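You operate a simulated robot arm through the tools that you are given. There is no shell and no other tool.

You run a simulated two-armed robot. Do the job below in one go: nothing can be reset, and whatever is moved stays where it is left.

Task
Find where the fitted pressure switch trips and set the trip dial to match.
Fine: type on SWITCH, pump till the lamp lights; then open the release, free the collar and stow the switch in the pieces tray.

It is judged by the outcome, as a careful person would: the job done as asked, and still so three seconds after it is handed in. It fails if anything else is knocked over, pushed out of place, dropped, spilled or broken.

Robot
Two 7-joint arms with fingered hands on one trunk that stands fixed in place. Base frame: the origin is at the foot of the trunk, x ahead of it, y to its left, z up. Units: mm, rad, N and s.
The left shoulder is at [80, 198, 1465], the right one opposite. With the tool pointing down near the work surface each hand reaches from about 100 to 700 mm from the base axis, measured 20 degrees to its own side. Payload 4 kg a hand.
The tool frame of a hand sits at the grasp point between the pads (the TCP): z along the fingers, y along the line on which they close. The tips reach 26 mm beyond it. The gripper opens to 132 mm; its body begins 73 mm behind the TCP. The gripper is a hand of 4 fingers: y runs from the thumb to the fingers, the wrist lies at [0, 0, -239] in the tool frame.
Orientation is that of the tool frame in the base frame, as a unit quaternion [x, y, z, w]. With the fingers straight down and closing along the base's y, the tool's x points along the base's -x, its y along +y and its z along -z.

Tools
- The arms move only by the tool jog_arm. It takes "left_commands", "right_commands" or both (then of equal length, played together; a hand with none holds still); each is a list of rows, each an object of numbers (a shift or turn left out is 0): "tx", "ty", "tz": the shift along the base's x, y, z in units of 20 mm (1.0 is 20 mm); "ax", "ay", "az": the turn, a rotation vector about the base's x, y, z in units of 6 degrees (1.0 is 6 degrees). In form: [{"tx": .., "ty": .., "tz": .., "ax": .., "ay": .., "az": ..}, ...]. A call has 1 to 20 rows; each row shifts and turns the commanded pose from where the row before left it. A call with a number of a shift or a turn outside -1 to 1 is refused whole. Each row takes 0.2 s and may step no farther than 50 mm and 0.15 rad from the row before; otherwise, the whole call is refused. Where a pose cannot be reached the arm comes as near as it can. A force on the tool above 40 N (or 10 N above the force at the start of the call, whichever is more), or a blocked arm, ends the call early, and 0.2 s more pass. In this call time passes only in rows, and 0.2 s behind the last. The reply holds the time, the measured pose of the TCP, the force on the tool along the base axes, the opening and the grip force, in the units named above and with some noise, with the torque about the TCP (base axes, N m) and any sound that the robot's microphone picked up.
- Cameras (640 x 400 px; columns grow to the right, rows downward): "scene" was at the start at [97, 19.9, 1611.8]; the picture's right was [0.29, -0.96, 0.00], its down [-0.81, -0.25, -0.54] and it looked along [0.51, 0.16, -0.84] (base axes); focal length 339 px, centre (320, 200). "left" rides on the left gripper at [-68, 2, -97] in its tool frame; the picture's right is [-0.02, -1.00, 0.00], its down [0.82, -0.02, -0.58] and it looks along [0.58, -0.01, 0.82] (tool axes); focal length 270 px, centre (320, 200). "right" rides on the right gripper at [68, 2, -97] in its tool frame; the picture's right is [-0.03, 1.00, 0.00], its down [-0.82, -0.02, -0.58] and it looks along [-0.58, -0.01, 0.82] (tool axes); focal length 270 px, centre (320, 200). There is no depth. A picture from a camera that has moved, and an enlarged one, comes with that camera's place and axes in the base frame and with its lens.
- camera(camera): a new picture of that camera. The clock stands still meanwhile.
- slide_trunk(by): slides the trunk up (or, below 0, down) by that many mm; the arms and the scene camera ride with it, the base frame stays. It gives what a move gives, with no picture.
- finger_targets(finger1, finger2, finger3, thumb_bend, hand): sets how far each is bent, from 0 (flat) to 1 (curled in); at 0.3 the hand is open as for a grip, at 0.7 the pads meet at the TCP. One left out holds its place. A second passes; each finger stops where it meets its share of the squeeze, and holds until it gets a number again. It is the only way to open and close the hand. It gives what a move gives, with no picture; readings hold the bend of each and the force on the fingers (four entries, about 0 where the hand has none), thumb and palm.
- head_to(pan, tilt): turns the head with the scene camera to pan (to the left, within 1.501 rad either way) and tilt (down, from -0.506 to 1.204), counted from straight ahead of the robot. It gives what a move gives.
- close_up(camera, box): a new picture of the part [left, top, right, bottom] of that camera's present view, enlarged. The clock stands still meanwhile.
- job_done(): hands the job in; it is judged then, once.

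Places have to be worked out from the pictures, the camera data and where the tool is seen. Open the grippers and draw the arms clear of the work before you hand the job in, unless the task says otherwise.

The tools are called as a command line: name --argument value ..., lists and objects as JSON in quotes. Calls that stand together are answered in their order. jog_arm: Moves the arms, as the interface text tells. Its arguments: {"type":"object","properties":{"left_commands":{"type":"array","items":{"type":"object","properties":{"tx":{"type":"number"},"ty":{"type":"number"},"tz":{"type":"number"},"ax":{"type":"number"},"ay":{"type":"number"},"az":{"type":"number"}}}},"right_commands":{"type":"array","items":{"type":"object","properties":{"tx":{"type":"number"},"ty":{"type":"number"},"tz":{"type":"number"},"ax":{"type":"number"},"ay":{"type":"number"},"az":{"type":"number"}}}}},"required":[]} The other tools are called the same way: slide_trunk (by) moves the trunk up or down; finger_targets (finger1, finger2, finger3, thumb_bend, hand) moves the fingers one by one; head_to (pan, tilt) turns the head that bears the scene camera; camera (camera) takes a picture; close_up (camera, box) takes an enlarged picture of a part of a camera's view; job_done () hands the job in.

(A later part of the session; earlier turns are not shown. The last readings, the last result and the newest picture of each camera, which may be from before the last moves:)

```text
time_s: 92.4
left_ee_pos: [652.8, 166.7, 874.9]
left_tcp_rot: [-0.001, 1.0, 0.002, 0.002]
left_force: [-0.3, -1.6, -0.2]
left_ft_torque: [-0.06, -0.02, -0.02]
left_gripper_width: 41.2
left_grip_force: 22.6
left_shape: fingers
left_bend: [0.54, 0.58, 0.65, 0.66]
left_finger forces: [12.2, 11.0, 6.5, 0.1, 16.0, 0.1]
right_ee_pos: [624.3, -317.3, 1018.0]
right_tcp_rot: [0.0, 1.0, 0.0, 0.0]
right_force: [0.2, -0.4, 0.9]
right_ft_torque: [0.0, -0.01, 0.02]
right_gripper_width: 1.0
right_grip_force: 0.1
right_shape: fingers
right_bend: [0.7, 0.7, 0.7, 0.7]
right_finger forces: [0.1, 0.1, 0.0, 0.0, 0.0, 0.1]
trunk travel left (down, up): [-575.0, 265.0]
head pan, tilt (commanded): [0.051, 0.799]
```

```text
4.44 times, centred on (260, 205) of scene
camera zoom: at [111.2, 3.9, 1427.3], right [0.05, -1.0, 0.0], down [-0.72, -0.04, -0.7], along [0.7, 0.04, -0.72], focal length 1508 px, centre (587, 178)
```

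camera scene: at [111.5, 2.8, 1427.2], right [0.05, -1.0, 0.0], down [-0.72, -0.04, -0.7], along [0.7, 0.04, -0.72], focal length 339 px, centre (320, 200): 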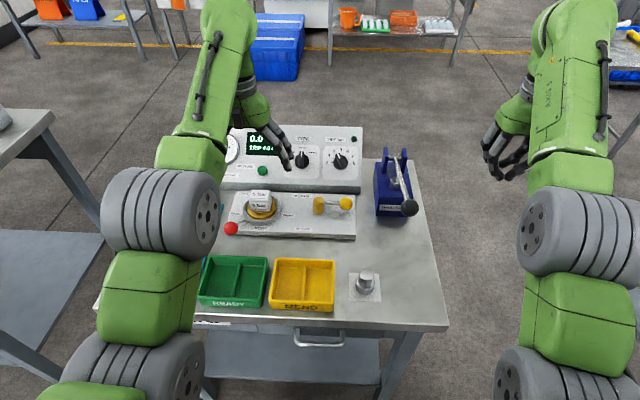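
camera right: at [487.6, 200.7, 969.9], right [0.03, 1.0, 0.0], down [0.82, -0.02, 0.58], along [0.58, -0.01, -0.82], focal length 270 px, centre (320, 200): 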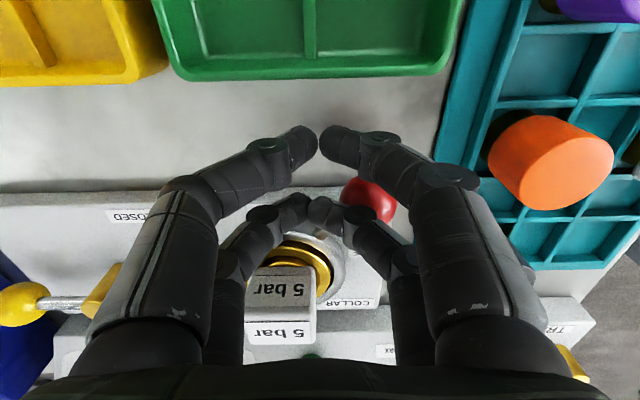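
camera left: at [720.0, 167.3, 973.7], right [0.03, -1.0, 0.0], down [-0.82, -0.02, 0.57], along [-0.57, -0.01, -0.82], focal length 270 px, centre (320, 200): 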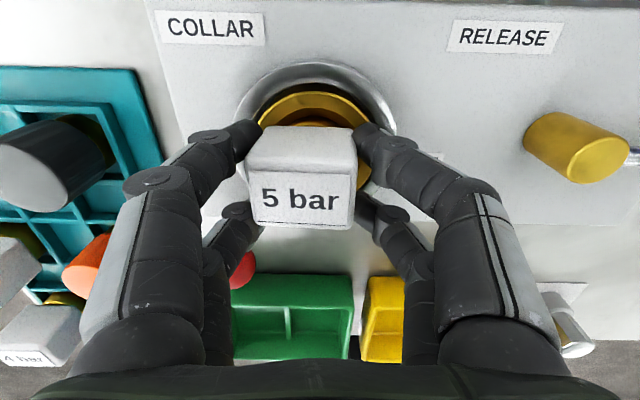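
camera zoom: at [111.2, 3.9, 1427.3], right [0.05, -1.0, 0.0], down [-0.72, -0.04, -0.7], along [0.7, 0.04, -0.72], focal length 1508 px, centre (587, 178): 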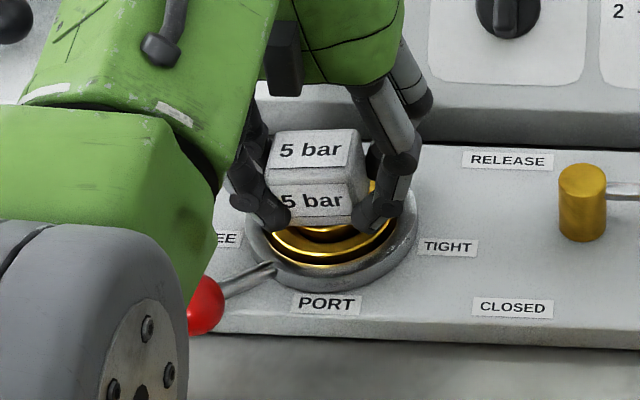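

The side load is down to about 1.6 N and the grip is 22 N. I'll lift straight up slowly and see whether the switch comes free.

jog_arm --left_commands '[{"tz": 0.25}, {"tz": 0.25}, {"tz": 0.25}, {"tz": 0.25}]'

camera --camera "left"

close_up --camera "scene" --box '[210, 150, 310, 240]'

```text
time_s: 93.4
left_ee_pos: [653.1, 165.0, 897.1]
left_tcp_rot: [0.0, 1.0, 0.001, 0.002]
left_force: [0.0, 0.2, -1.1]
left_ft_torque: [-0.02, 0.0, 0.01]
left_gripper_width: 40.9
left_grip_force: 22.0
left_shape: fingers
left_bend: [0.53, 0.58, 0.66, 0.66]
left_finger forces: [12.6, 11.1, 6.2, 0.0, 15.4, 0.0]
right_ee_pos: [624.9, -319.3, 1018.1]
right_tcp_rot: [0.0, 1.0, 0.0, 0.0]
right_force: [-0.5, 0.4, -0.4]
right_ft_torque: [0.0, -0.01, 0.03]
right_gripper_width: 0.9
right_grip_force: 0.0
right_shape: fingers
right_bend: [0.7, 0.7, 0.7, 0.7]
right_finger forces: [0.0, 0.0, 0.1, 0.0, 0.1, 0.0]
trunk travel left (down, up): [-575.0, 265.0]
head pan, tilt (commanded): [0.051, 0.799]
```

```text
taken
camera left: at [720.1, 165.6, 994.1], right [0.02, -1.0, 0.0], down [-0.82, -0.02, 0.58], along [-0.58, -0.01, -0.82], focal length 270 px, centre (320, 200)
```

left: 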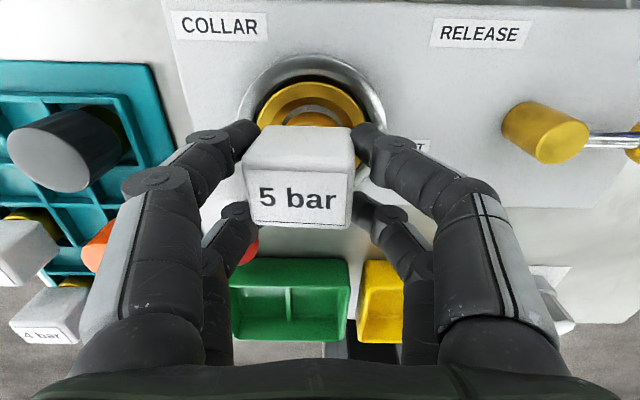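

```text
4.44 times, centred on (260, 195) of scene
camera zoom: at [111.5, 3.6, 1427.2], right [0.05, -1.0, 0.0], down [-0.72, -0.04, -0.7], along [0.7, 0.04, -0.72], focal length 1508 px, centre (587, 222)
```

zoom: 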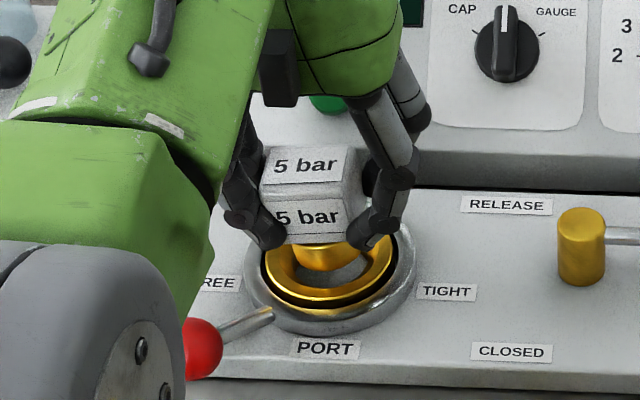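

The switch lifted out of the port cleanly. I'll raise it well clear and check how it sits in the hand.

jog_arm --left_commands '[{"tz": 0.5}, {"tz": 0.7}, {"tz": 0.8}, {"tz": 0.8}, {"tz": 0.8}, {"tz": 0.8}]'

close_up --camera "left" --box '[200, 80, 440, 260]'

close_up --camera "scene" --box '[220, 80, 320, 180]'

camera --camera "scene"

```text
time_s: 94.8
left_ee_pos: [651.4, 164.5, 983.1]
left_tcp_rot: [0.0, 1.0, 0.001, 0.001]
left_force: [-0.2, -0.1, -1.8]
left_ft_torque: [-0.03, -0.04, -0.01]
left_gripper_width: 40.8
left_grip_force: 23.8
left_shape: fingers
left_bend: [0.53, 0.58, 0.66, 0.66]
left_finger forces: [12.5, 11.4, 6.4, 0.1, 15.2, 0.1]
right_ee_pos: [622.7, -319.0, 1019.1]
right_tcp_rot: [0.0, 1.0, 0.0, 0.001]
right_force: [0.3, 0.4, 0.2]
right_ft_torque: [-0.01, -0.01, 0.01]
right_gripper_width: 0.8
right_grip_force: 0.0
right_shape: fingers
right_bend: [0.7, 0.7, 0.7, 0.7]
right_finger forces: [0.1, 0.1, 0.1, 0.0, 0.0, 0.0]
trunk travel left (down, up): [-575.0, 265.0]
head pan, tilt (commanded): [0.051, 0.799]
```

```text
2.22 times, centred on (320, 170) of left
camera zoom: at [719.4, 165.3, 1081.8], right [0.02, -1.0, 0.0], down [-0.82, -0.02, 0.58], along [-0.58, -0.01, -0.82], focal length 601 px, centre (320, 267)
```

zoom: 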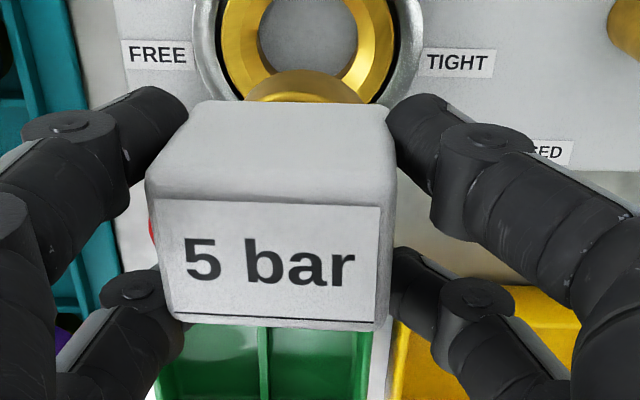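

```text
4.00 times, centred on (270, 130) of scene
camera zoom: at [111.3, 3.5, 1427.2], right [0.05, -1.0, 0.0], down [-0.72, -0.04, -0.7], along [0.7, 0.04, -0.72], focal length 1357 px, centre (520, 480)
```

zoom: 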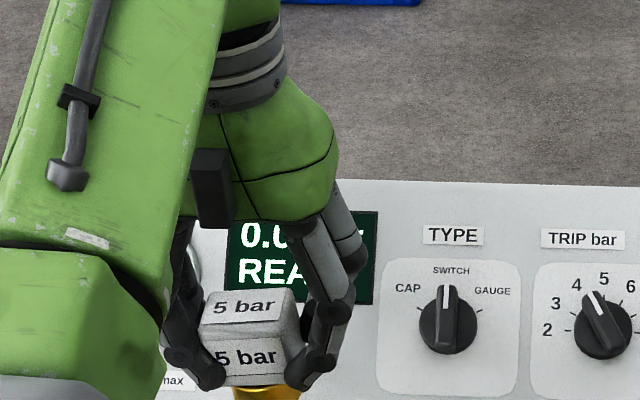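

```text
taken
camera scene: at [111.3, 3.5, 1427.2], right [0.05, -1.0, 0.0], down [-0.72, -0.04, -0.7], along [0.7, 0.04, -0.72], focal length 339 px, centre (320, 200)
```

scene: 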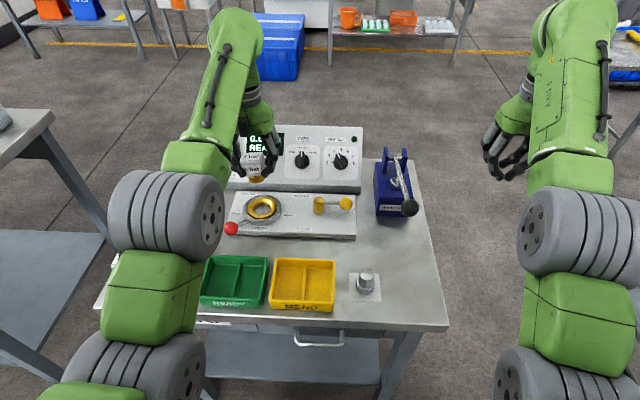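

The switch is free and sits about 8 mm toward +y in the hand, rolled several degrees with its -y side high. I'll carry it over toward the empty cell while rolling the hand +8° to set it upright.

jog_arm --left_commands '[{"tx": -0.03, "ty": 0.98, "ax": 0.111, "az": -0.035}, {"tx": -0.03, "ty": 0.98, "ax": 0.111, "az": -0.035}, {"tx": -0.03, "ty": 0.98, "ax": 0.111, "az": -0.035}, {"tx": -0.03, "ty": 0.98, "ax": 0.111, "az": -0.035}, {"tx": -0.03, "ty": 0.98, "ax": 0.111, "az": -0.035}, {"tx": -0.03, "ty": 0.98, "ax": 0.111, "az": -0.035}, {"tx": -0.03, "ty": 0.98, "ax": 0.111, "az": -0.035}, {"tx": -0.03, "ty": 0.98, "ax": 0.111, "az": -0.035}, {"tx": -0.03, "ty": 0.98, "ax": 0.111, "az": -0.035}, {"tx": -0.03, "ty": 0.98, "ax": 0.111, "az": -0.035}, {"tx": -0.03, "ty": 0.98, "ax": 0.111, "az": -0.035}, {"tx": -0.03, "ty": 0.98, "ax": 0.111, "az": -0.035}]'

head_to --pan 0.45 --tilt 0.7

camera --camera "scene"

camera --camera "left"

```text
time_s: 97.4
left_ee_pos: [646.2, 401.5, 982.4]
left_tcp_rot: [0.023, 0.997, 0.071, 0.001]
left_force: [-0.9, 0.0, -2.3]
left_ft_torque: [-0.05, 0.02, 0.01]
left_gripper_width: 40.9
left_grip_force: 21.6
left_shape: fingers
left_bend: [0.53, 0.58, 0.7, 0.67]
left_finger forces: [11.8, 10.0, 4.8, 0.0, 16.8, 0.0]
right_ee_pos: [623.6, -317.4, 1019.1]
right_tcp_rot: [0.0, 1.0, -0.001, 0.0]
right_force: [0.5, -0.4, 0.3]
right_ft_torque: [0.0, -0.01, 0.0]
right_gripper_width: 0.8
right_grip_force: 0.0
right_shape: fingers
right_bend: [0.7, 0.7, 0.7, 0.7]
right_finger forces: [0.0, 0.0, 0.1, 0.0, 0.0, 0.0]
trunk travel left (down, up): [-575.0, 265.0]
head pan, tilt (commanded): [0.051, 0.799]
```

```text
time_s: 98.2
left_ee_pos: [645.8, 400.2, 983.5]
left_tcp_rot: [0.022, 0.997, 0.071, 0.001]
left_force: [0.5, -0.2, -2.1]
left_ft_torque: [-0.02, 0.03, -0.01]
left_gripper_width: 41.2
left_grip_force: 22.0
left_shape: fingers
left_bend: [0.53, 0.58, 0.7, 0.67]
left_finger forces: [11.7, 10.0, 4.7, 0.0, 16.8, 0.1]
right_ee_pos: [623.5, -318.2, 1018.5]
right_tcp_rot: [0.0, 1.0, 0.0, 0.0]
right_force: [-0.8, -0.2, 0.1]
right_ft_torque: [-0.03, 0.0, -0.03]
right_gripper_width: 1.1
right_grip_force: 0.1
right_shape: fingers
right_bend: [0.7, 0.7, 0.7, 0.7]
right_finger forces: [0.0, 0.0, 0.0, 0.0, 0.0, 0.0]
trunk travel left (down, up): [-575.0, 265.0]
head pan, tilt (commanded): [0.45, 0.7]
```

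```text
taken
camera scene: at [107.5, 36.4, 1435.4], right [0.43, -0.9, 0.0], down [-0.58, -0.28, -0.76], along [0.69, 0.33, -0.64], focal length 339 px, centre (320, 200)
```

scene: 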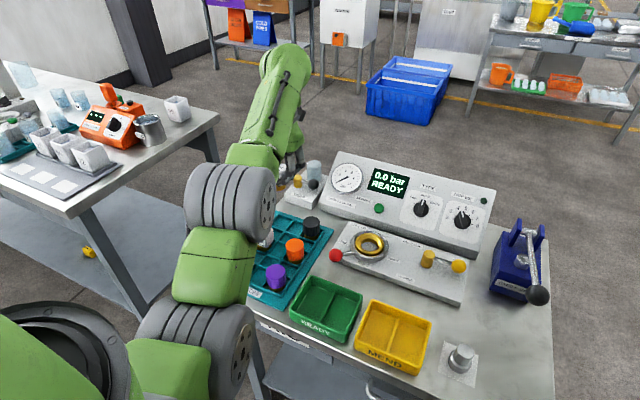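

```text
taken
camera left: at [713.3, 384.8, 1081.2], right [-0.02, -0.99, -0.14], down [-0.82, -0.07, 0.57], along [-0.57, 0.13, -0.81], focal length 270 px, centre (320, 200)
```

left: 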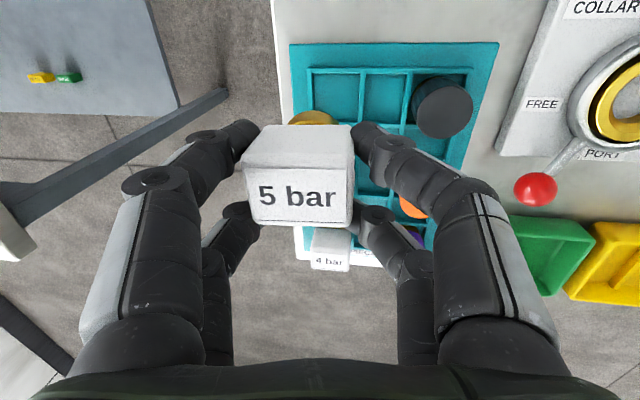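

The switch is over the left column, with the pieces tray below in view. I'll zoom in to check how upright it is and where the cell lies.

close_up --camera "left" --box '[220, 40, 480, 240]'

close_up --camera "scene" --box '[240, 140, 340, 240]'

```text
2.00 times, centred on (350, 140) of left
camera zoom: at [713.3, 384.8, 1081.2], right [-0.02, -0.99, -0.14], down [-0.82, -0.07, 0.57], along [-0.57, 0.13, -0.81], focal length 541 px, centre (260, 320)
```

zoom: 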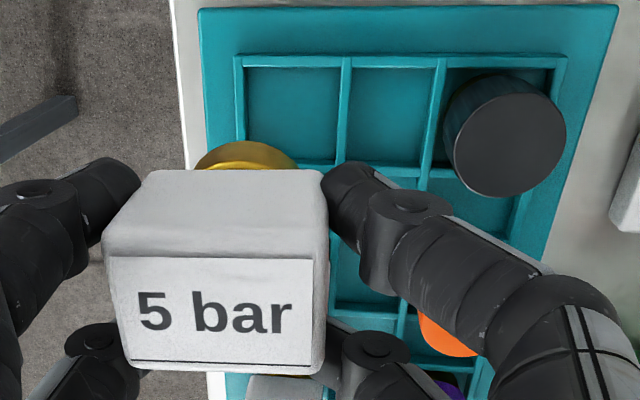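

```text
4.00 times, centred on (290, 190) of scene
camera zoom: at [107.5, 36.4, 1435.4], right [0.43, -0.9, 0.0], down [-0.58, -0.28, -0.76], along [0.69, 0.33, -0.64], focal length 1357 px, centre (440, 240)
```

zoom: 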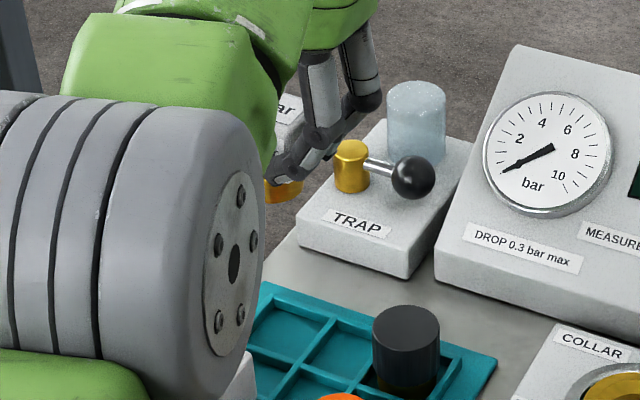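

The switch hangs over the cell centre (647, 409) to within about 1 mm and leans only about 2–3° the other way. I'll roll back 2.5° and descend most of the way.

jog_arm --left_commands '[{"ax": -0.21, "tz": -0.6}, {"ax": -0.21, "tz": -0.7}, {"tz": -0.8}, {"tz": -0.8}, {"tz": -0.8}, {"tz": -0.7}]'

camera --camera "left"

close_up --camera "left" --box '[220, 40, 480, 240]'

close_up --camera "scene" --box '[240, 160, 340, 260]'

```text
time_s: 99.6
left_ee_pos: [645.3, 400.9, 895.6]
left_tcp_rot: [0.023, 0.998, 0.05, 0.002]
left_force: [0.7, -0.1, -1.9]
left_ft_torque: [-0.03, 0.04, 0.0]
left_gripper_width: 41.0
left_grip_force: 21.4
left_shape: fingers
left_bend: [0.53, 0.58, 0.7, 0.67]
left_finger forces: [11.7, 10.0, 4.6, 0.1, 16.8, 0.0]
right_ee_pos: [624.8, -317.8, 1017.9]
right_tcp_rot: [0.0, 1.0, 0.0, -0.001]
right_force: [-0.5, -0.3, -0.4]
right_ft_torque: [0.03, 0.01, -0.01]
right_gripper_width: 1.0
right_grip_force: 0.0
right_shape: fingers
right_bend: [0.7, 0.7, 0.7, 0.7]
right_finger forces: [0.0, 0.1, 0.1, 0.1, 0.1, 0.0]
trunk travel left (down, up): [-575.0, 265.0]
head pan, tilt (commanded): [0.45, 0.7]
```

```text
taken
camera left: at [712.5, 388.8, 993.5], right [-0.02, -0.99, -0.1], down [-0.82, -0.04, 0.57], along [-0.57, 0.09, -0.81], focal length 270 px, centre (320, 200)
```

left: 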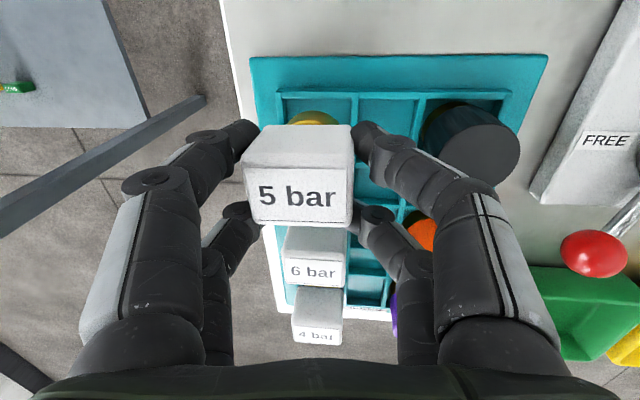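

```text
2.00 times, centred on (350, 140) of left
camera zoom: at [712.5, 388.8, 993.5], right [-0.02, -0.99, -0.1], down [-0.82, -0.04, 0.57], along [-0.57, 0.09, -0.81], focal length 541 px, centre (260, 320)
```

zoom: 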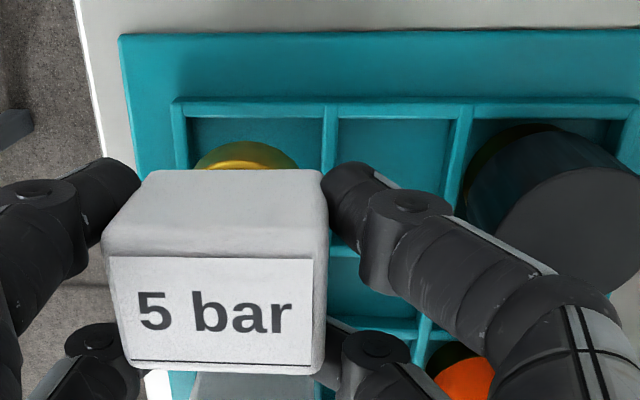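

```text
4.00 times, centred on (290, 210) of scene
camera zoom: at [107.7, 36.8, 1435.5], right [0.44, -0.9, 0.0], down [-0.58, -0.28, -0.76], along [0.69, 0.33, -0.64], focal length 1357 px, centre (440, 160)
```

zoom: 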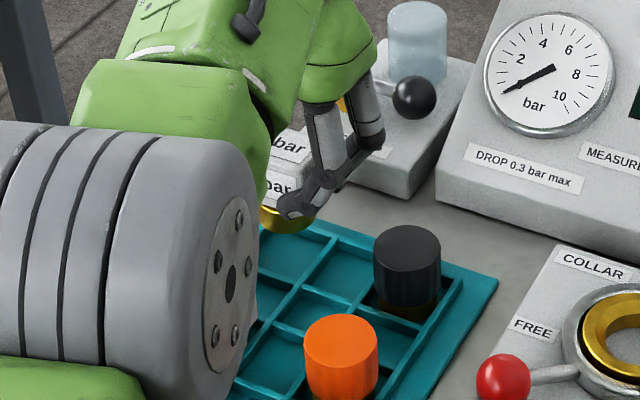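

The switch is upright and centred over the cell (y 409, x≈645). I'll lower gently in short rows and watch for the contact force.

jog_arm --left_commands '[{"tz": -0.25}, {"tz": -0.25}, {"tz": -0.25}, {"tz": -0.2}]'

close_up --camera "left" --box '[200, 60, 460, 260]'

```text
time_s: 100.6
left_ee_pos: [645.0, 402.3, 875.9]
left_tcp_rot: [0.023, 0.998, 0.05, 0.002]
left_force: [0.5, 0.3, -1.2]
left_ft_torque: [-0.02, -0.02, 0.02]
left_gripper_width: 41.2
left_grip_force: 21.9
left_shape: fingers
left_bend: [0.53, 0.58, 0.7, 0.67]
left_finger forces: [11.8, 10.1, 4.5, 0.0, 16.6, 0.0]
right_ee_pos: [624.1, -317.3, 1019.4]
right_tcp_rot: [0.0, 1.0, -0.002, 0.0]
right_force: [0.0, 0.5, 0.2]
right_ft_torque: [-0.03, -0.01, 0.01]
right_gripper_width: 0.9
right_grip_force: 0.0
right_shape: fingers
right_bend: [0.7, 0.7, 0.7, 0.7]
right_finger forces: [0.0, 0.0, 0.1, 0.0, 0.0, 0.0]
trunk travel left (down, up): [-575.0, 265.0]
head pan, tilt (commanded): [0.45, 0.7]
```

```text
2.00 times, centred on (330, 160) of left
camera zoom: at [712.6, 389.2, 974.2], right [-0.02, -0.99, -0.1], down [-0.82, -0.04, 0.57], along [-0.57, 0.09, -0.81], focal length 541 px, centre (300, 280)
```

zoom: 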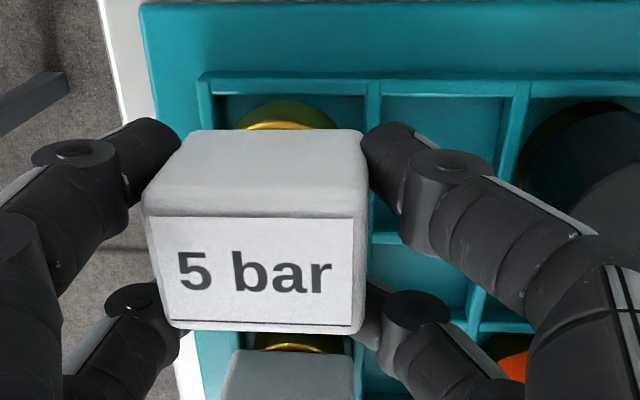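

No contact yet. I'll keep lowering in 4 mm rows.

jog_arm --left_commands '[{"tz": -0.2}, {"tz": -0.2}]'

jog_arm --left_commands '[{"tz": -0.15}]'

jog_arm --left_commands '[{"tz": -0.15}]'

close_up --camera "left" --box '[200, 60, 460, 260]'

```text
time_s: 101.2
left_ee_pos: [646.9, 400.5, 868.4]
left_tcp_rot: [0.022, 0.999, 0.049, 0.002]
left_force: [-0.3, -0.4, -0.9]
left_ft_torque: [0.02, 0.02, 0.01]
left_gripper_width: 41.1
left_grip_force: 22.0
left_shape: fingers
left_bend: [0.53, 0.58, 0.7, 0.67]
left_finger forces: [12.1, 10.2, 4.6, 0.0, 16.6, 0.0]
right_ee_pos: [624.2, -317.7, 1018.7]
right_tcp_rot: [0.0, 1.0, 0.001, 0.0]
right_force: [0.0, 0.0, -0.7]
right_ft_torque: [0.03, 0.02, 0.0]
right_gripper_width: 0.7
right_grip_force: 0.1
right_shape: fingers
right_bend: [0.7, 0.7, 0.7, 0.7]
right_finger forces: [0.1, 0.0, 0.0, 0.0, 0.1, 0.0]
trunk travel left (down, up): [-575.0, 265.0]
head pan, tilt (commanded): [0.45, 0.7]
```

```text
time_s: 101.6
left_ee_pos: [645.9, 400.6, 867.0]
left_tcp_rot: [0.023, 0.998, 0.05, 0.003]
left_force: [-0.5, 1.3, 5.6]
left_ft_torque: [0.1, -0.1, 0.0]
left_gripper_width: 41.2
left_grip_force: 23.3
left_shape: fingers
left_bend: [0.53, 0.58, 0.7, 0.67]
left_finger forces: [12.6, 11.7, 4.8, 0.0, 17.7, 0.1]
right_ee_pos: [622.1, -318.9, 1019.0]
right_tcp_rot: [0.0, 1.0, 0.001, 0.001]
right_force: [-1.1, -0.2, 0.3]
right_ft_torque: [-0.03, 0.02, -0.01]
right_gripper_width: 0.7
right_grip_force: 0.0
right_shape: fingers
right_bend: [0.7, 0.7, 0.7, 0.7]
right_finger forces: [0.1, 0.1, 0.0, 0.1, 0.1, 0.0]
trunk travel left (down, up): [-575.0, 265.0]
head pan, tilt (commanded): [0.45, 0.7]
```

```text
time_s: 102.0
left_ee_pos: [644.5, 399.9, 866.3]
left_tcp_rot: [0.022, 0.998, 0.051, 0.006]
left_force: [-2.7, 0.4, 15.5]
left_ft_torque: [0.29, -0.21, 0.02]
left_gripper_width: 40.7
left_grip_force: 25.3
left_shape: fingers
left_bend: [0.53, 0.58, 0.7, 0.68]
left_finger forces: [12.7, 13.6, 5.0, 0.0, 19.0, 0.0]
right_ee_pos: [620.8, -319.9, 1019.4]
right_tcp_rot: [-0.001, 1.0, 0.0, 0.002]
right_force: [-0.2, -0.1, -0.1]
right_ft_torque: [0.01, 0.01, -0.03]
right_gripper_width: 0.8
right_grip_force: 0.1
right_shape: fingers
right_bend: [0.7, 0.7, 0.7, 0.7]
right_finger forces: [0.1, 0.0, 0.0, 0.0, 0.1, 0.0]
trunk travel left (down, up): [-575.0, 265.0]
head pan, tilt (commanded): [0.45, 0.7]
```

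```text
2.00 times, centred on (330, 160) of left
camera zoom: at [711.0, 387.8, 964.9], right [-0.02, -0.99, -0.1], down [-0.82, -0.04, 0.57], along [-0.57, 0.09, -0.82], focal length 541 px, centre (300, 280)
```

zoom: 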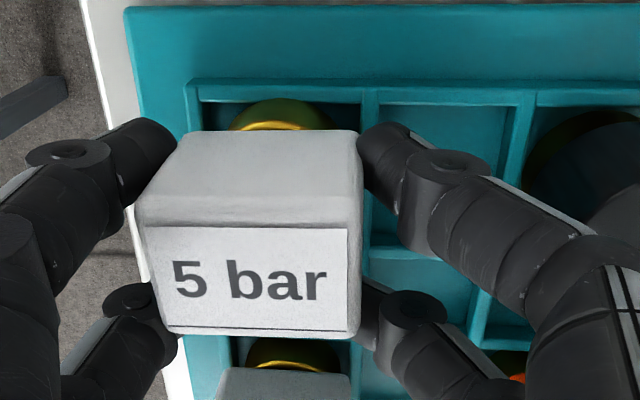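

Contact came at TCP z≈867, with the gold fitting inside the cell walls on all visible sides, so it's seated on the floor. I'll ease the downward load by 2 mm and then open the digits gently together.

jog_arm --left_commands '[{"tz": 0.12}]'

finger_targets --hand "left" --finger1 0.49 --finger2 0.53 --finger3 0.63 --thumb_bend 0.61

close_up --camera "left" --box '[200, 60, 460, 260]'

```text
time_s: 102.4
left_ee_pos: [643.5, 400.1, 866.6]
left_tcp_rot: [0.022, 0.998, 0.051, 0.003]
left_force: [0.1, 2.2, 12.5]
left_ft_torque: [0.25, -0.32, 0.02]
left_gripper_width: 40.9
left_grip_force: 24.8
left_shape: fingers
left_bend: [0.53, 0.58, 0.7, 0.68]
left_finger forces: [12.8, 13.7, 4.3, 0.0, 18.2, 0.0]
right_ee_pos: [621.9, -318.5, 1019.3]
right_tcp_rot: [0.001, 1.0, 0.0, 0.002]
right_force: [-0.4, -0.5, -0.2]
right_ft_torque: [-0.01, -0.03, 0.01]
right_gripper_width: 0.7
right_grip_force: 0.0
right_shape: fingers
right_bend: [0.7, 0.7, 0.7, 0.7]
right_finger forces: [0.0, 0.0, 0.0, 0.0, 0.1, 0.0]
trunk travel left (down, up): [-575.0, 265.0]
head pan, tilt (commanded): [0.45, 0.7]
```

```text
time_s: 103.4
left_ee_pos: [646.3, 400.2, 863.6]
left_tcp_rot: [0.023, 0.998, 0.05, 0.002]
left_force: [-1.0, -0.1, 0.2]
left_ft_torque: [0.0, -0.01, -0.01]
left_gripper_width: 49.3
left_grip_force: 0.8
left_shape: fingers
left_bend: [0.49, 0.53, 0.63, 0.61]
left_finger forces: [0.0, 0.5, 0.0, 0.0, 0.5, 0.1]
right_ee_pos: [622.5, -318.4, 1018.3]
right_tcp_rot: [0.0, 1.0, 0.0, 0.0]
right_force: [-0.5, -0.5, -0.3]
right_ft_torque: [0.01, 0.02, 0.01]
right_gripper_width: 0.9
right_grip_force: 0.0
right_shape: fingers
right_bend: [0.7, 0.7, 0.7, 0.7]
right_finger forces: [0.1, 0.0, 0.1, 0.0, 0.0, 0.0]
trunk travel left (down, up): [-575.0, 265.0]
head pan, tilt (commanded): [0.45, 0.7]
```

```text
2.00 times, centred on (330, 160) of left
camera zoom: at [712.9, 388.3, 962.4], right [-0.02, -0.99, -0.1], down [-0.82, -0.04, 0.57], along [-0.57, 0.09, -0.81], focal length 541 px, centre (300, 280)
```

zoom: 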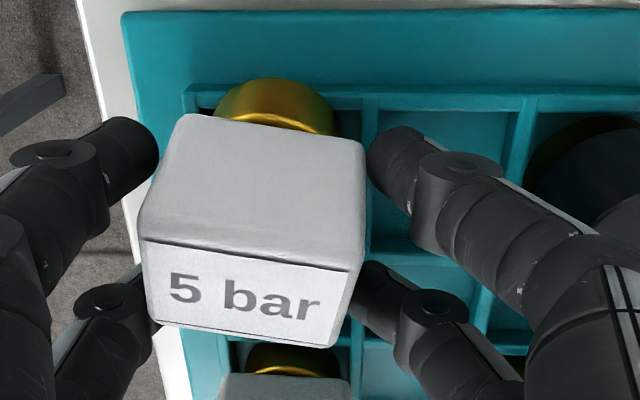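

On release the block tipped forward, so the fitting was catching on the cell's rear wall rather than sitting on the floor. The digits still bracket it, so I'll look before re-gripping.

close_up --camera "scene" --box '[230, 170, 330, 260]'

camera --camera "left"

```text
4.44 times, centred on (280, 215) of scene
camera zoom: at [107.4, 36.6, 1435.5], right [0.44, -0.9, 0.0], down [-0.58, -0.28, -0.76], along [0.69, 0.33, -0.64], focal length 1508 px, centre (498, 133)
```

zoom: 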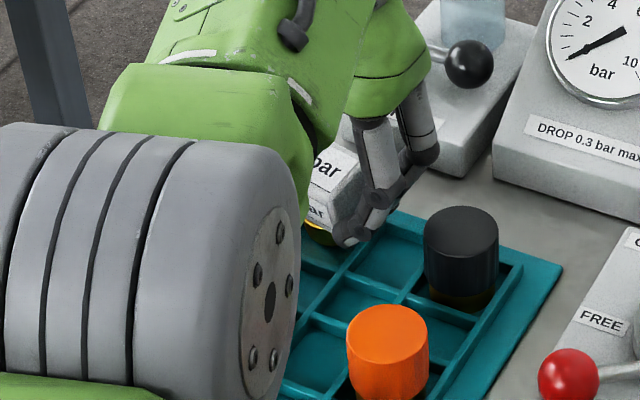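

```text
taken
camera left: at [712.9, 388.3, 962.4], right [-0.02, -0.99, -0.1], down [-0.82, -0.04, 0.57], along [-0.57, 0.09, -0.81], focal length 270 px, centre (320, 200)
```

left: 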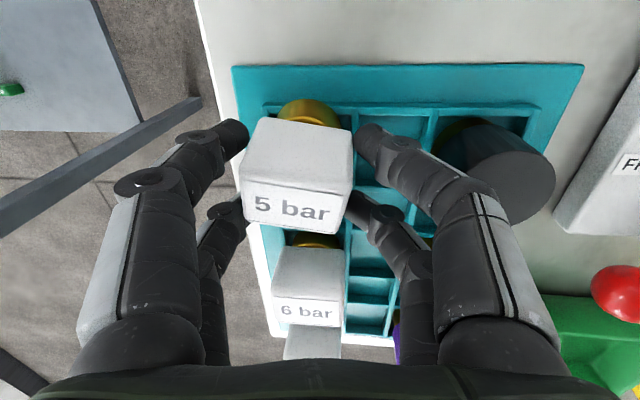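

The rear of the fitting is propped on the rear divider. I'll re-grip the block, lift it clear and inspect its tilt.

finger_targets --hand "left" --finger1 0.75 --finger2 0.75 --finger3 0.75 --thumb_bend 0.75

close_up --camera "left" --box '[200, 60, 460, 260]'

```text
time_s: 104.4
left_ee_pos: [646.4, 398.4, 864.5]
left_tcp_rot: [0.022, 0.999, 0.049, 0.002]
left_force: [1.1, -4.4, -2.5]
left_ft_torque: [-0.19, -0.08, -0.05]
left_gripper_width: 41.7
left_grip_force: 17.6
left_shape: fingers
left_bend: [0.51, 0.74, 0.73, 0.67]
left_finger forces: [11.0, 5.9, 6.4, 0.1, 11.5, 0.1]
right_ee_pos: [623.3, -318.6, 1018.2]
right_tcp_rot: [0.001, 1.0, 0.0, 0.0]
right_force: [-0.3, -1.0, 0.5]
right_ft_torque: [-0.01, 0.04, 0.02]
right_gripper_width: 1.0
right_grip_force: 0.0
right_shape: fingers
right_bend: [0.7, 0.7, 0.7, 0.7]
right_finger forces: [0.1, 0.1, 0.0, 0.0, 0.0, 0.1]
trunk travel left (down, up): [-575.0, 265.0]
head pan, tilt (commanded): [0.45, 0.7]
```

```text
2.00 times, centred on (330, 160) of left
camera zoom: at [713.3, 387.6, 962.3], right [-0.02, -0.99, -0.1], down [-0.82, -0.04, 0.57], along [-0.57, 0.09, -0.81], focal length 541 px, centre (300, 280)
```

zoom: 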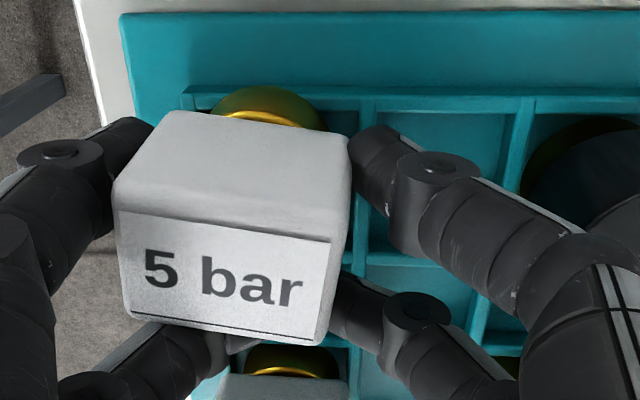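

The re-grip pulled the lean from about 25° down to about 12°, held mainly by the rear pair. I'll lift it 30 mm slowly and check that it stays put.

jog_arm --left_commands '[{"tz": 0.25}, {"tz": 0.25}, {"tz": 0.35}, {"tz": 0.35}, {"tz": 0.35}]'

close_up --camera "left" --box '[200, 60, 460, 260]'

camera --camera "left"

```text
time_s: 105.6
left_ee_pos: [646.3, 400.7, 894.7]
left_tcp_rot: [0.022, 0.999, 0.049, 0.002]
left_force: [0.0, -0.6, -1.2]
left_ft_torque: [-0.02, 0.02, -0.02]
left_gripper_width: 41.6
left_grip_force: 16.3
left_shape: fingers
left_bend: [0.5, 0.74, 0.73, 0.68]
left_finger forces: [11.7, 4.7, 5.8, 0.0, 9.7, 0.1]
right_ee_pos: [625.1, -319.5, 1018.5]
right_tcp_rot: [-0.001, 1.0, 0.0, 0.0]
right_force: [0.5, -0.2, -0.5]
right_ft_torque: [0.01, 0.0, 0.0]
right_gripper_width: 0.5
right_grip_force: 0.1
right_shape: fingers
right_bend: [0.7, 0.7, 0.7, 0.7]
right_finger forces: [0.0, 0.0, 0.0, 0.0, 0.0, 0.1]
trunk travel left (down, up): [-575.0, 265.0]
head pan, tilt (commanded): [0.45, 0.7]
```

```text
2.00 times, centred on (330, 160) of left
camera zoom: at [713.4, 388.9, 993.1], right [-0.02, -0.99, -0.1], down [-0.82, -0.04, 0.57], along [-0.57, 0.09, -0.81], focal length 541 px, centre (300, 280)
```

zoom: 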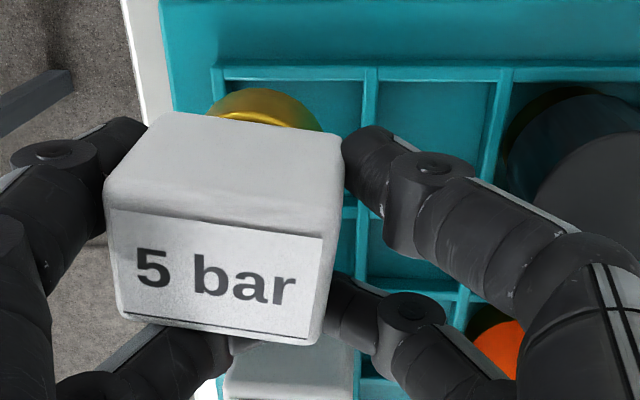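

```text
taken
camera left: at [713.4, 388.9, 993.1], right [-0.02, -0.99, -0.1], down [-0.82, -0.04, 0.57], along [-0.57, 0.09, -0.81], focal length 270 px, centre (320, 200)
```

left: 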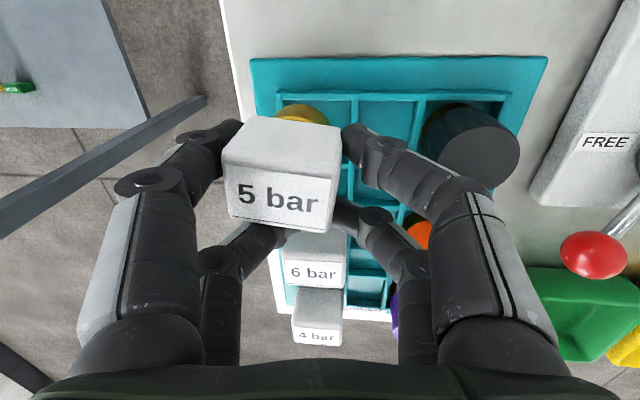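

The block is held but leans about 12–15° (fitting toward +x) and is yawed about 7° clockwise. I'll pitch the hand +12° and yaw it +7° to bring it upright and swing the fitting over the cell centre.

jog_arm --left_commands '[{"ay": 0.5, "az": 0.29, "tz": 0.1}, {"ay": 0.5, "az": 0.29, "tz": 0.1}, {"ay": 0.5, "az": 0.29, "tz": 0.1}, {"ay": 0.5, "az": 0.29}]'

close_up --camera "left" --box '[200, 60, 460, 260]'

camera --camera "scene"

```text
time_s: 106.6
left_ee_pos: [645.2, 400.2, 902.8]
left_tcp_rot: [-0.034, 0.993, 0.047, -0.105]
left_force: [-0.1, 0.5, -1.4]
left_ft_torque: [-0.01, 0.04, -0.01]
left_gripper_width: 41.7
left_grip_force: 15.8
left_shape: fingers
left_bend: [0.5, 0.74, 0.73, 0.68]
left_finger forces: [11.6, 4.2, 5.7, 0.0, 9.8, 0.1]
right_ee_pos: [623.8, -318.3, 1018.8]
right_tcp_rot: [0.0, 1.0, 0.001, 0.0]
right_force: [0.0, -0.2, 0.6]
right_ft_torque: [0.0, -0.02, -0.02]
right_gripper_width: 0.9
right_grip_force: 0.2
right_shape: fingers
right_bend: [0.7, 0.7, 0.7, 0.7]
right_finger forces: [0.0, 0.1, 0.0, 0.0, 0.1, 0.1]
trunk travel left (down, up): [-575.0, 265.0]
head pan, tilt (commanded): [0.45, 0.7]
```

```text
2.00 times, centred on (330, 160) of left
camera zoom: at [732.3, 397.9, 984.1], right [0.08, -0.99, -0.11], down [-0.67, -0.13, 0.73], along [-0.74, 0.01, -0.68], focal length 541 px, centre (300, 280)
```

zoom: 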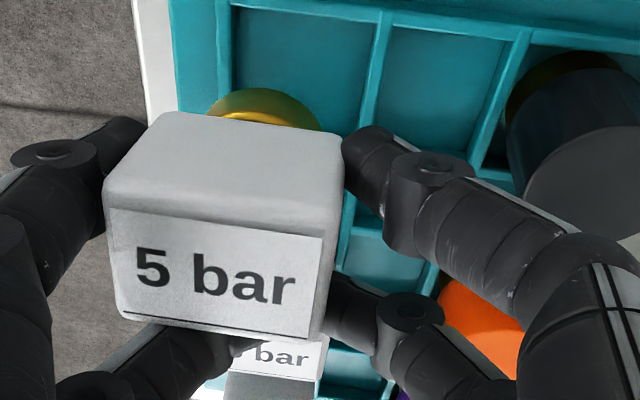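

```text
taken
camera scene: at [107.9, 36.5, 1435.4], right [0.44, -0.9, 0.0], down [-0.58, -0.28, -0.76], along [0.69, 0.33, -0.64], focal length 339 px, centre (320, 200)
```

scene: 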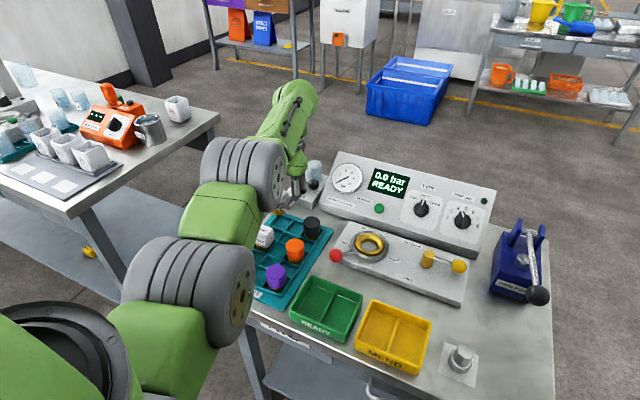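

The arm posture shifted and the scene camera may see the piece now. I'll zoom in there.

close_up --camera "scene" --box '[230, 160, 330, 260]'

close_up --camera "scene" --box '[255, 175, 305, 235]'

```text
4.00 times, centred on (280, 210) of scene
camera zoom: at [107.9, 36.5, 1435.4], right [0.44, -0.9, 0.0], down [-0.58, -0.28, -0.76], along [0.69, 0.33, -0.64], focal length 1357 px, centre (480, 160)
```

zoom: 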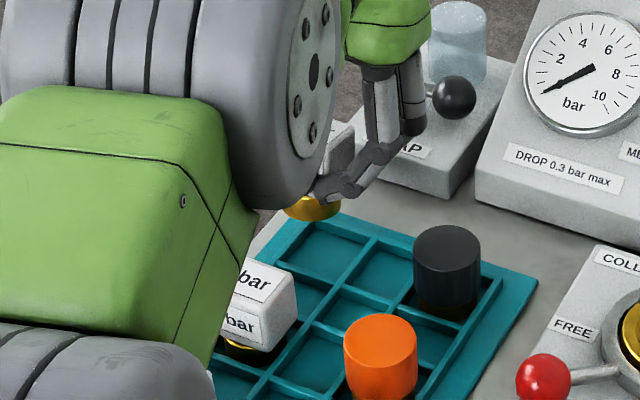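

```text
6.67 times, centred on (280, 205) of scene
camera zoom: at [107.9, 36.5, 1435.4], right [0.44, -0.9, 0.0], down [-0.58, -0.28, -0.76], along [0.69, 0.33, -0.64], focal length 2262 px, centre (587, 167)
```

zoom: 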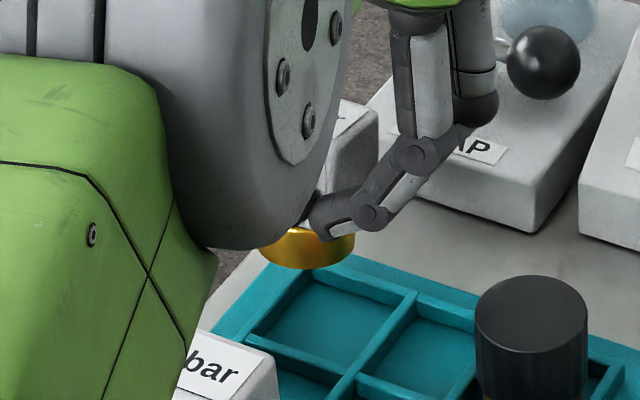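

The gold fitting is visible from here, with its bottom centre near (643, 415, 847), so it needs about 6 mm toward -y. I'll zoom in to judge the remaining tilt.

close_up --camera "scene" --box '[268, 180, 298, 210]'

```text
13.33 times, centred on (283, 195) of scene
camera zoom: at [107.9, 36.5, 1435.4], right [0.44, -0.9, 0.0], down [-0.58, -0.28, -0.76], along [0.69, 0.33, -0.64], focal length 4523 px, centre (813, 267)
```

zoom: 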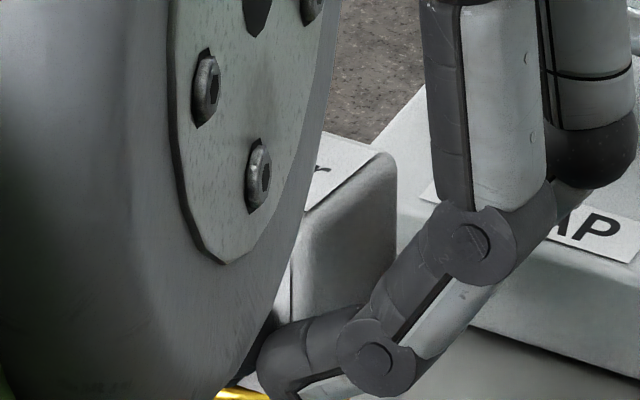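

From this side view the block seems to be leaning the opposite way now, by up to 20°, so my earlier read was off. Rather than guess, I'll raise it, undo the pitch and bring it back over the open table, where the scene camera has an unobstructed view.

jog_arm --left_commands '[{"tz": 0.8}, {"tz": 0.8}, {"tz": 0.8}, {"tz": 0.8, "ay": -0.5}, {"tz": 0.8, "ay": -0.5}, {"ty": -0.8, "ay": -0.5}, {"ty": -0.9, "ay": -0.5}, {"ty": -0.9}, {"ty": -0.9}, {"ty": -0.9}, {"ty": -0.9}, {"ty": -0.9}, {"ty": -0.9}, {"ty": -0.9}, {"ty": -0.9}]'

head_to --pan 0.3 --tilt 0.7

camera --camera "scene"

camera --camera "left"

```text
time_s: 109.8
left_ee_pos: [645.9, 221.8, 981.0]
left_tcp_rot: [-0.037, 0.998, 0.044, -0.001]
left_force: [-0.3, -0.6, -1.5]
left_ft_torque: [0.02, 0.03, 0.0]
left_gripper_width: 41.5
left_grip_force: 15.0
left_shape: fingers
left_bend: [0.5, 0.74, 0.73, 0.68]
left_finger forces: [11.7, 3.5, 5.3, 0.0, 10.1, 0.0]
right_ee_pos: [623.6, -319.6, 1018.4]
right_tcp_rot: [-0.001, 1.0, 0.0, 0.0]
right_force: [-0.2, -0.5, 0.0]
right_ft_torque: [-0.02, 0.02, 0.0]
right_gripper_width: 0.9
right_grip_force: 0.0
right_shape: fingers
right_bend: [0.7, 0.7, 0.7, 0.7]
right_finger forces: [0.0, 0.0, 0.0, 0.0, 0.1, 0.0]
trunk travel left (down, up): [-575.0, 265.0]
head pan, tilt (commanded): [0.45, 0.7]
```

```text
time_s: 110.5
left_ee_pos: [646.0, 223.0, 981.4]
left_tcp_rot: [-0.038, 0.998, 0.044, -0.002]
left_force: [-0.5, 0.0, -2.1]
left_ft_torque: [-0.04, 0.04, -0.02]
left_gripper_width: 41.5
left_grip_force: 14.9
left_shape: fingers
left_bend: [0.5, 0.74, 0.73, 0.68]
left_finger forces: [11.6, 3.4, 5.4, 0.0, 10.2, 0.0]
right_ee_pos: [624.4, -318.7, 1018.8]
right_tcp_rot: [0.0, 1.0, 0.001, 0.0]
right_force: [-0.5, 0.0, -0.4]
right_ft_torque: [-0.01, -0.02, -0.01]
right_gripper_width: 0.9
right_grip_force: 0.1
right_shape: fingers
right_bend: [0.7, 0.7, 0.7, 0.7]
right_finger forces: [0.0, 0.0, 0.1, 0.1, 0.0, 0.1]
trunk travel left (down, up): [-575.0, 265.0]
head pan, tilt (commanded): [0.3, 0.7]
```

```text
taken
camera scene: at [112.2, 24.7, 1435.5], right [0.3, -0.96, 0.0], down [-0.62, -0.19, -0.76], along [0.73, 0.23, -0.64], focal length 339 px, centre (320, 200)
```

scene: 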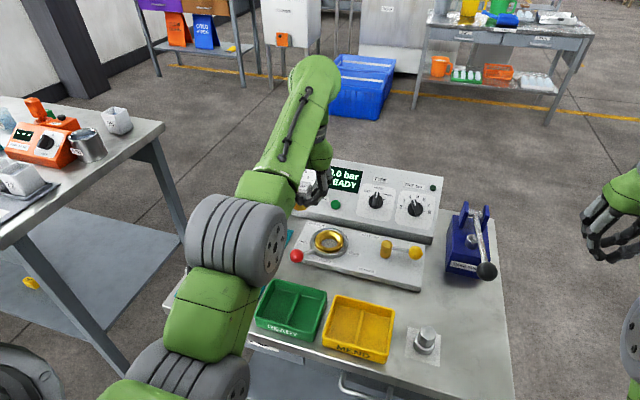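

```text
taken
camera left: at [713.4, 220.3, 1079.7], right [0.1, -0.99, -0.09], down [-0.81, -0.13, 0.57], along [-0.58, 0.01, -0.82], focal length 270 px, centre (320, 200)
```

left: 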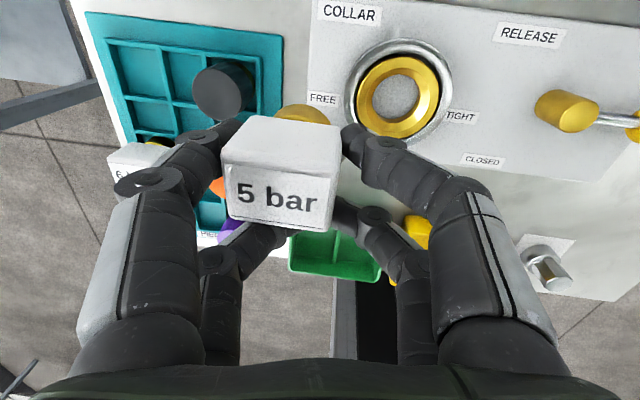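

The piece can be seen from the scene camera now, so I'll zoom in on it.

close_up --camera "scene" --box '[280, 140, 360, 220]'

close_up --camera "scene" --box '[290, 160, 330, 215]'

```text
5.00 times, centred on (320, 180) of scene
camera zoom: at [112.2, 24.7, 1435.5], right [0.3, -0.96, 0.0], down [-0.62, -0.19, -0.76], along [0.73, 0.23, -0.64], focal length 1696 px, centre (320, 300)
```

zoom: 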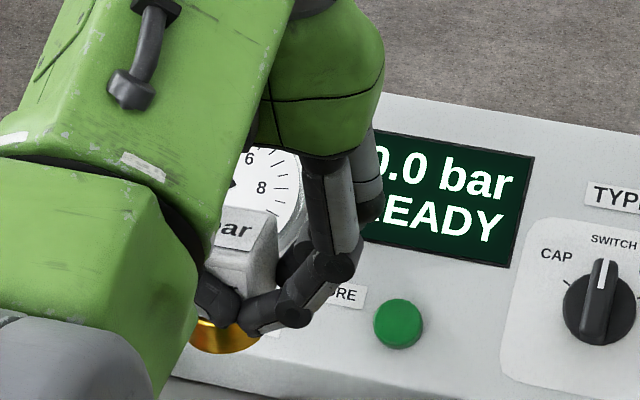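

```text
7.27 times, centred on (310, 188) of scene
camera zoom: at [112.2, 24.7, 1435.5], right [0.3, -0.96, 0.0], down [-0.62, -0.19, -0.76], along [0.73, 0.23, -0.64], focal length 2467 px, centre (393, 291)
```

zoom: 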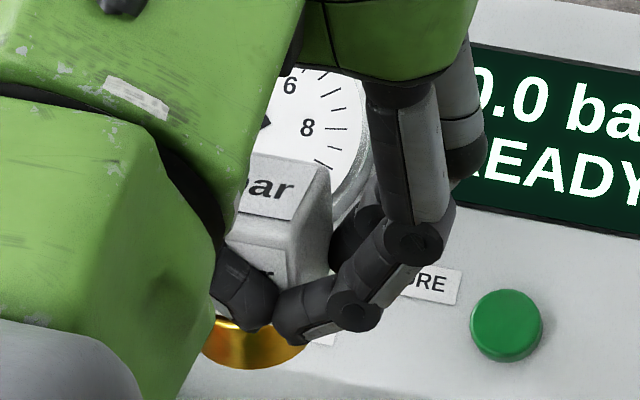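

The block's edges now project as level and plumb, so with the hand vertical it is upright. I'll zoom the left camera to find where the fitting lies relative to the hand.

close_up --camera "left" --box '[200, 80, 360, 240]'

close_up --camera "scene" --box '[292, 168, 332, 208]'

```text
2.50 times, centred on (280, 160) of left
camera zoom: at [713.4, 220.3, 1079.7], right [0.1, -0.99, -0.09], down [-0.81, -0.13, 0.57], along [-0.58, 0.01, -0.82], focal length 676 px, centre (420, 300)
```

zoom: 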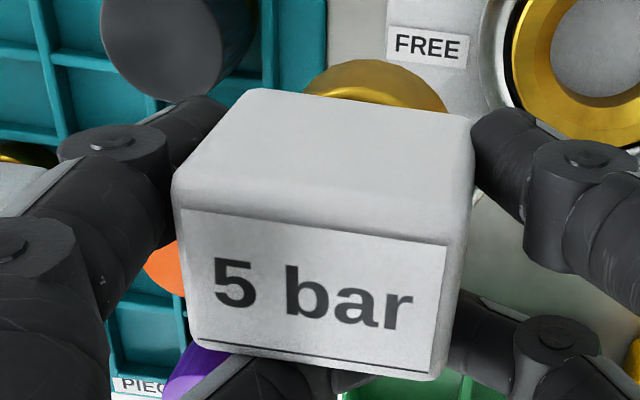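

```text
10.00 times, centred on (312, 188) of scene
camera zoom: at [112.2, 24.7, 1435.5], right [0.3, -0.96, 0.0], down [-0.62, -0.19, -0.76], along [0.73, 0.23, -0.64], focal length 3392 px, centre (400, 320)
```

zoom: 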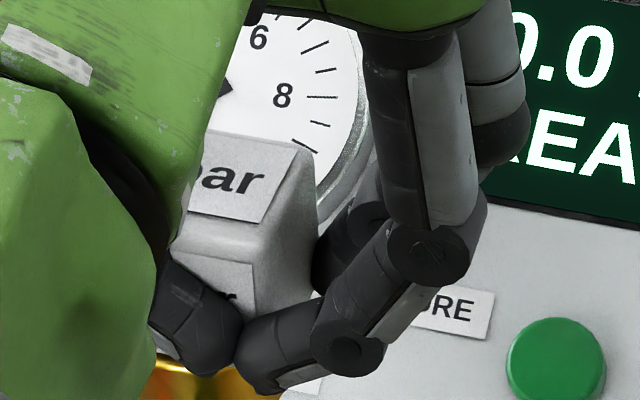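

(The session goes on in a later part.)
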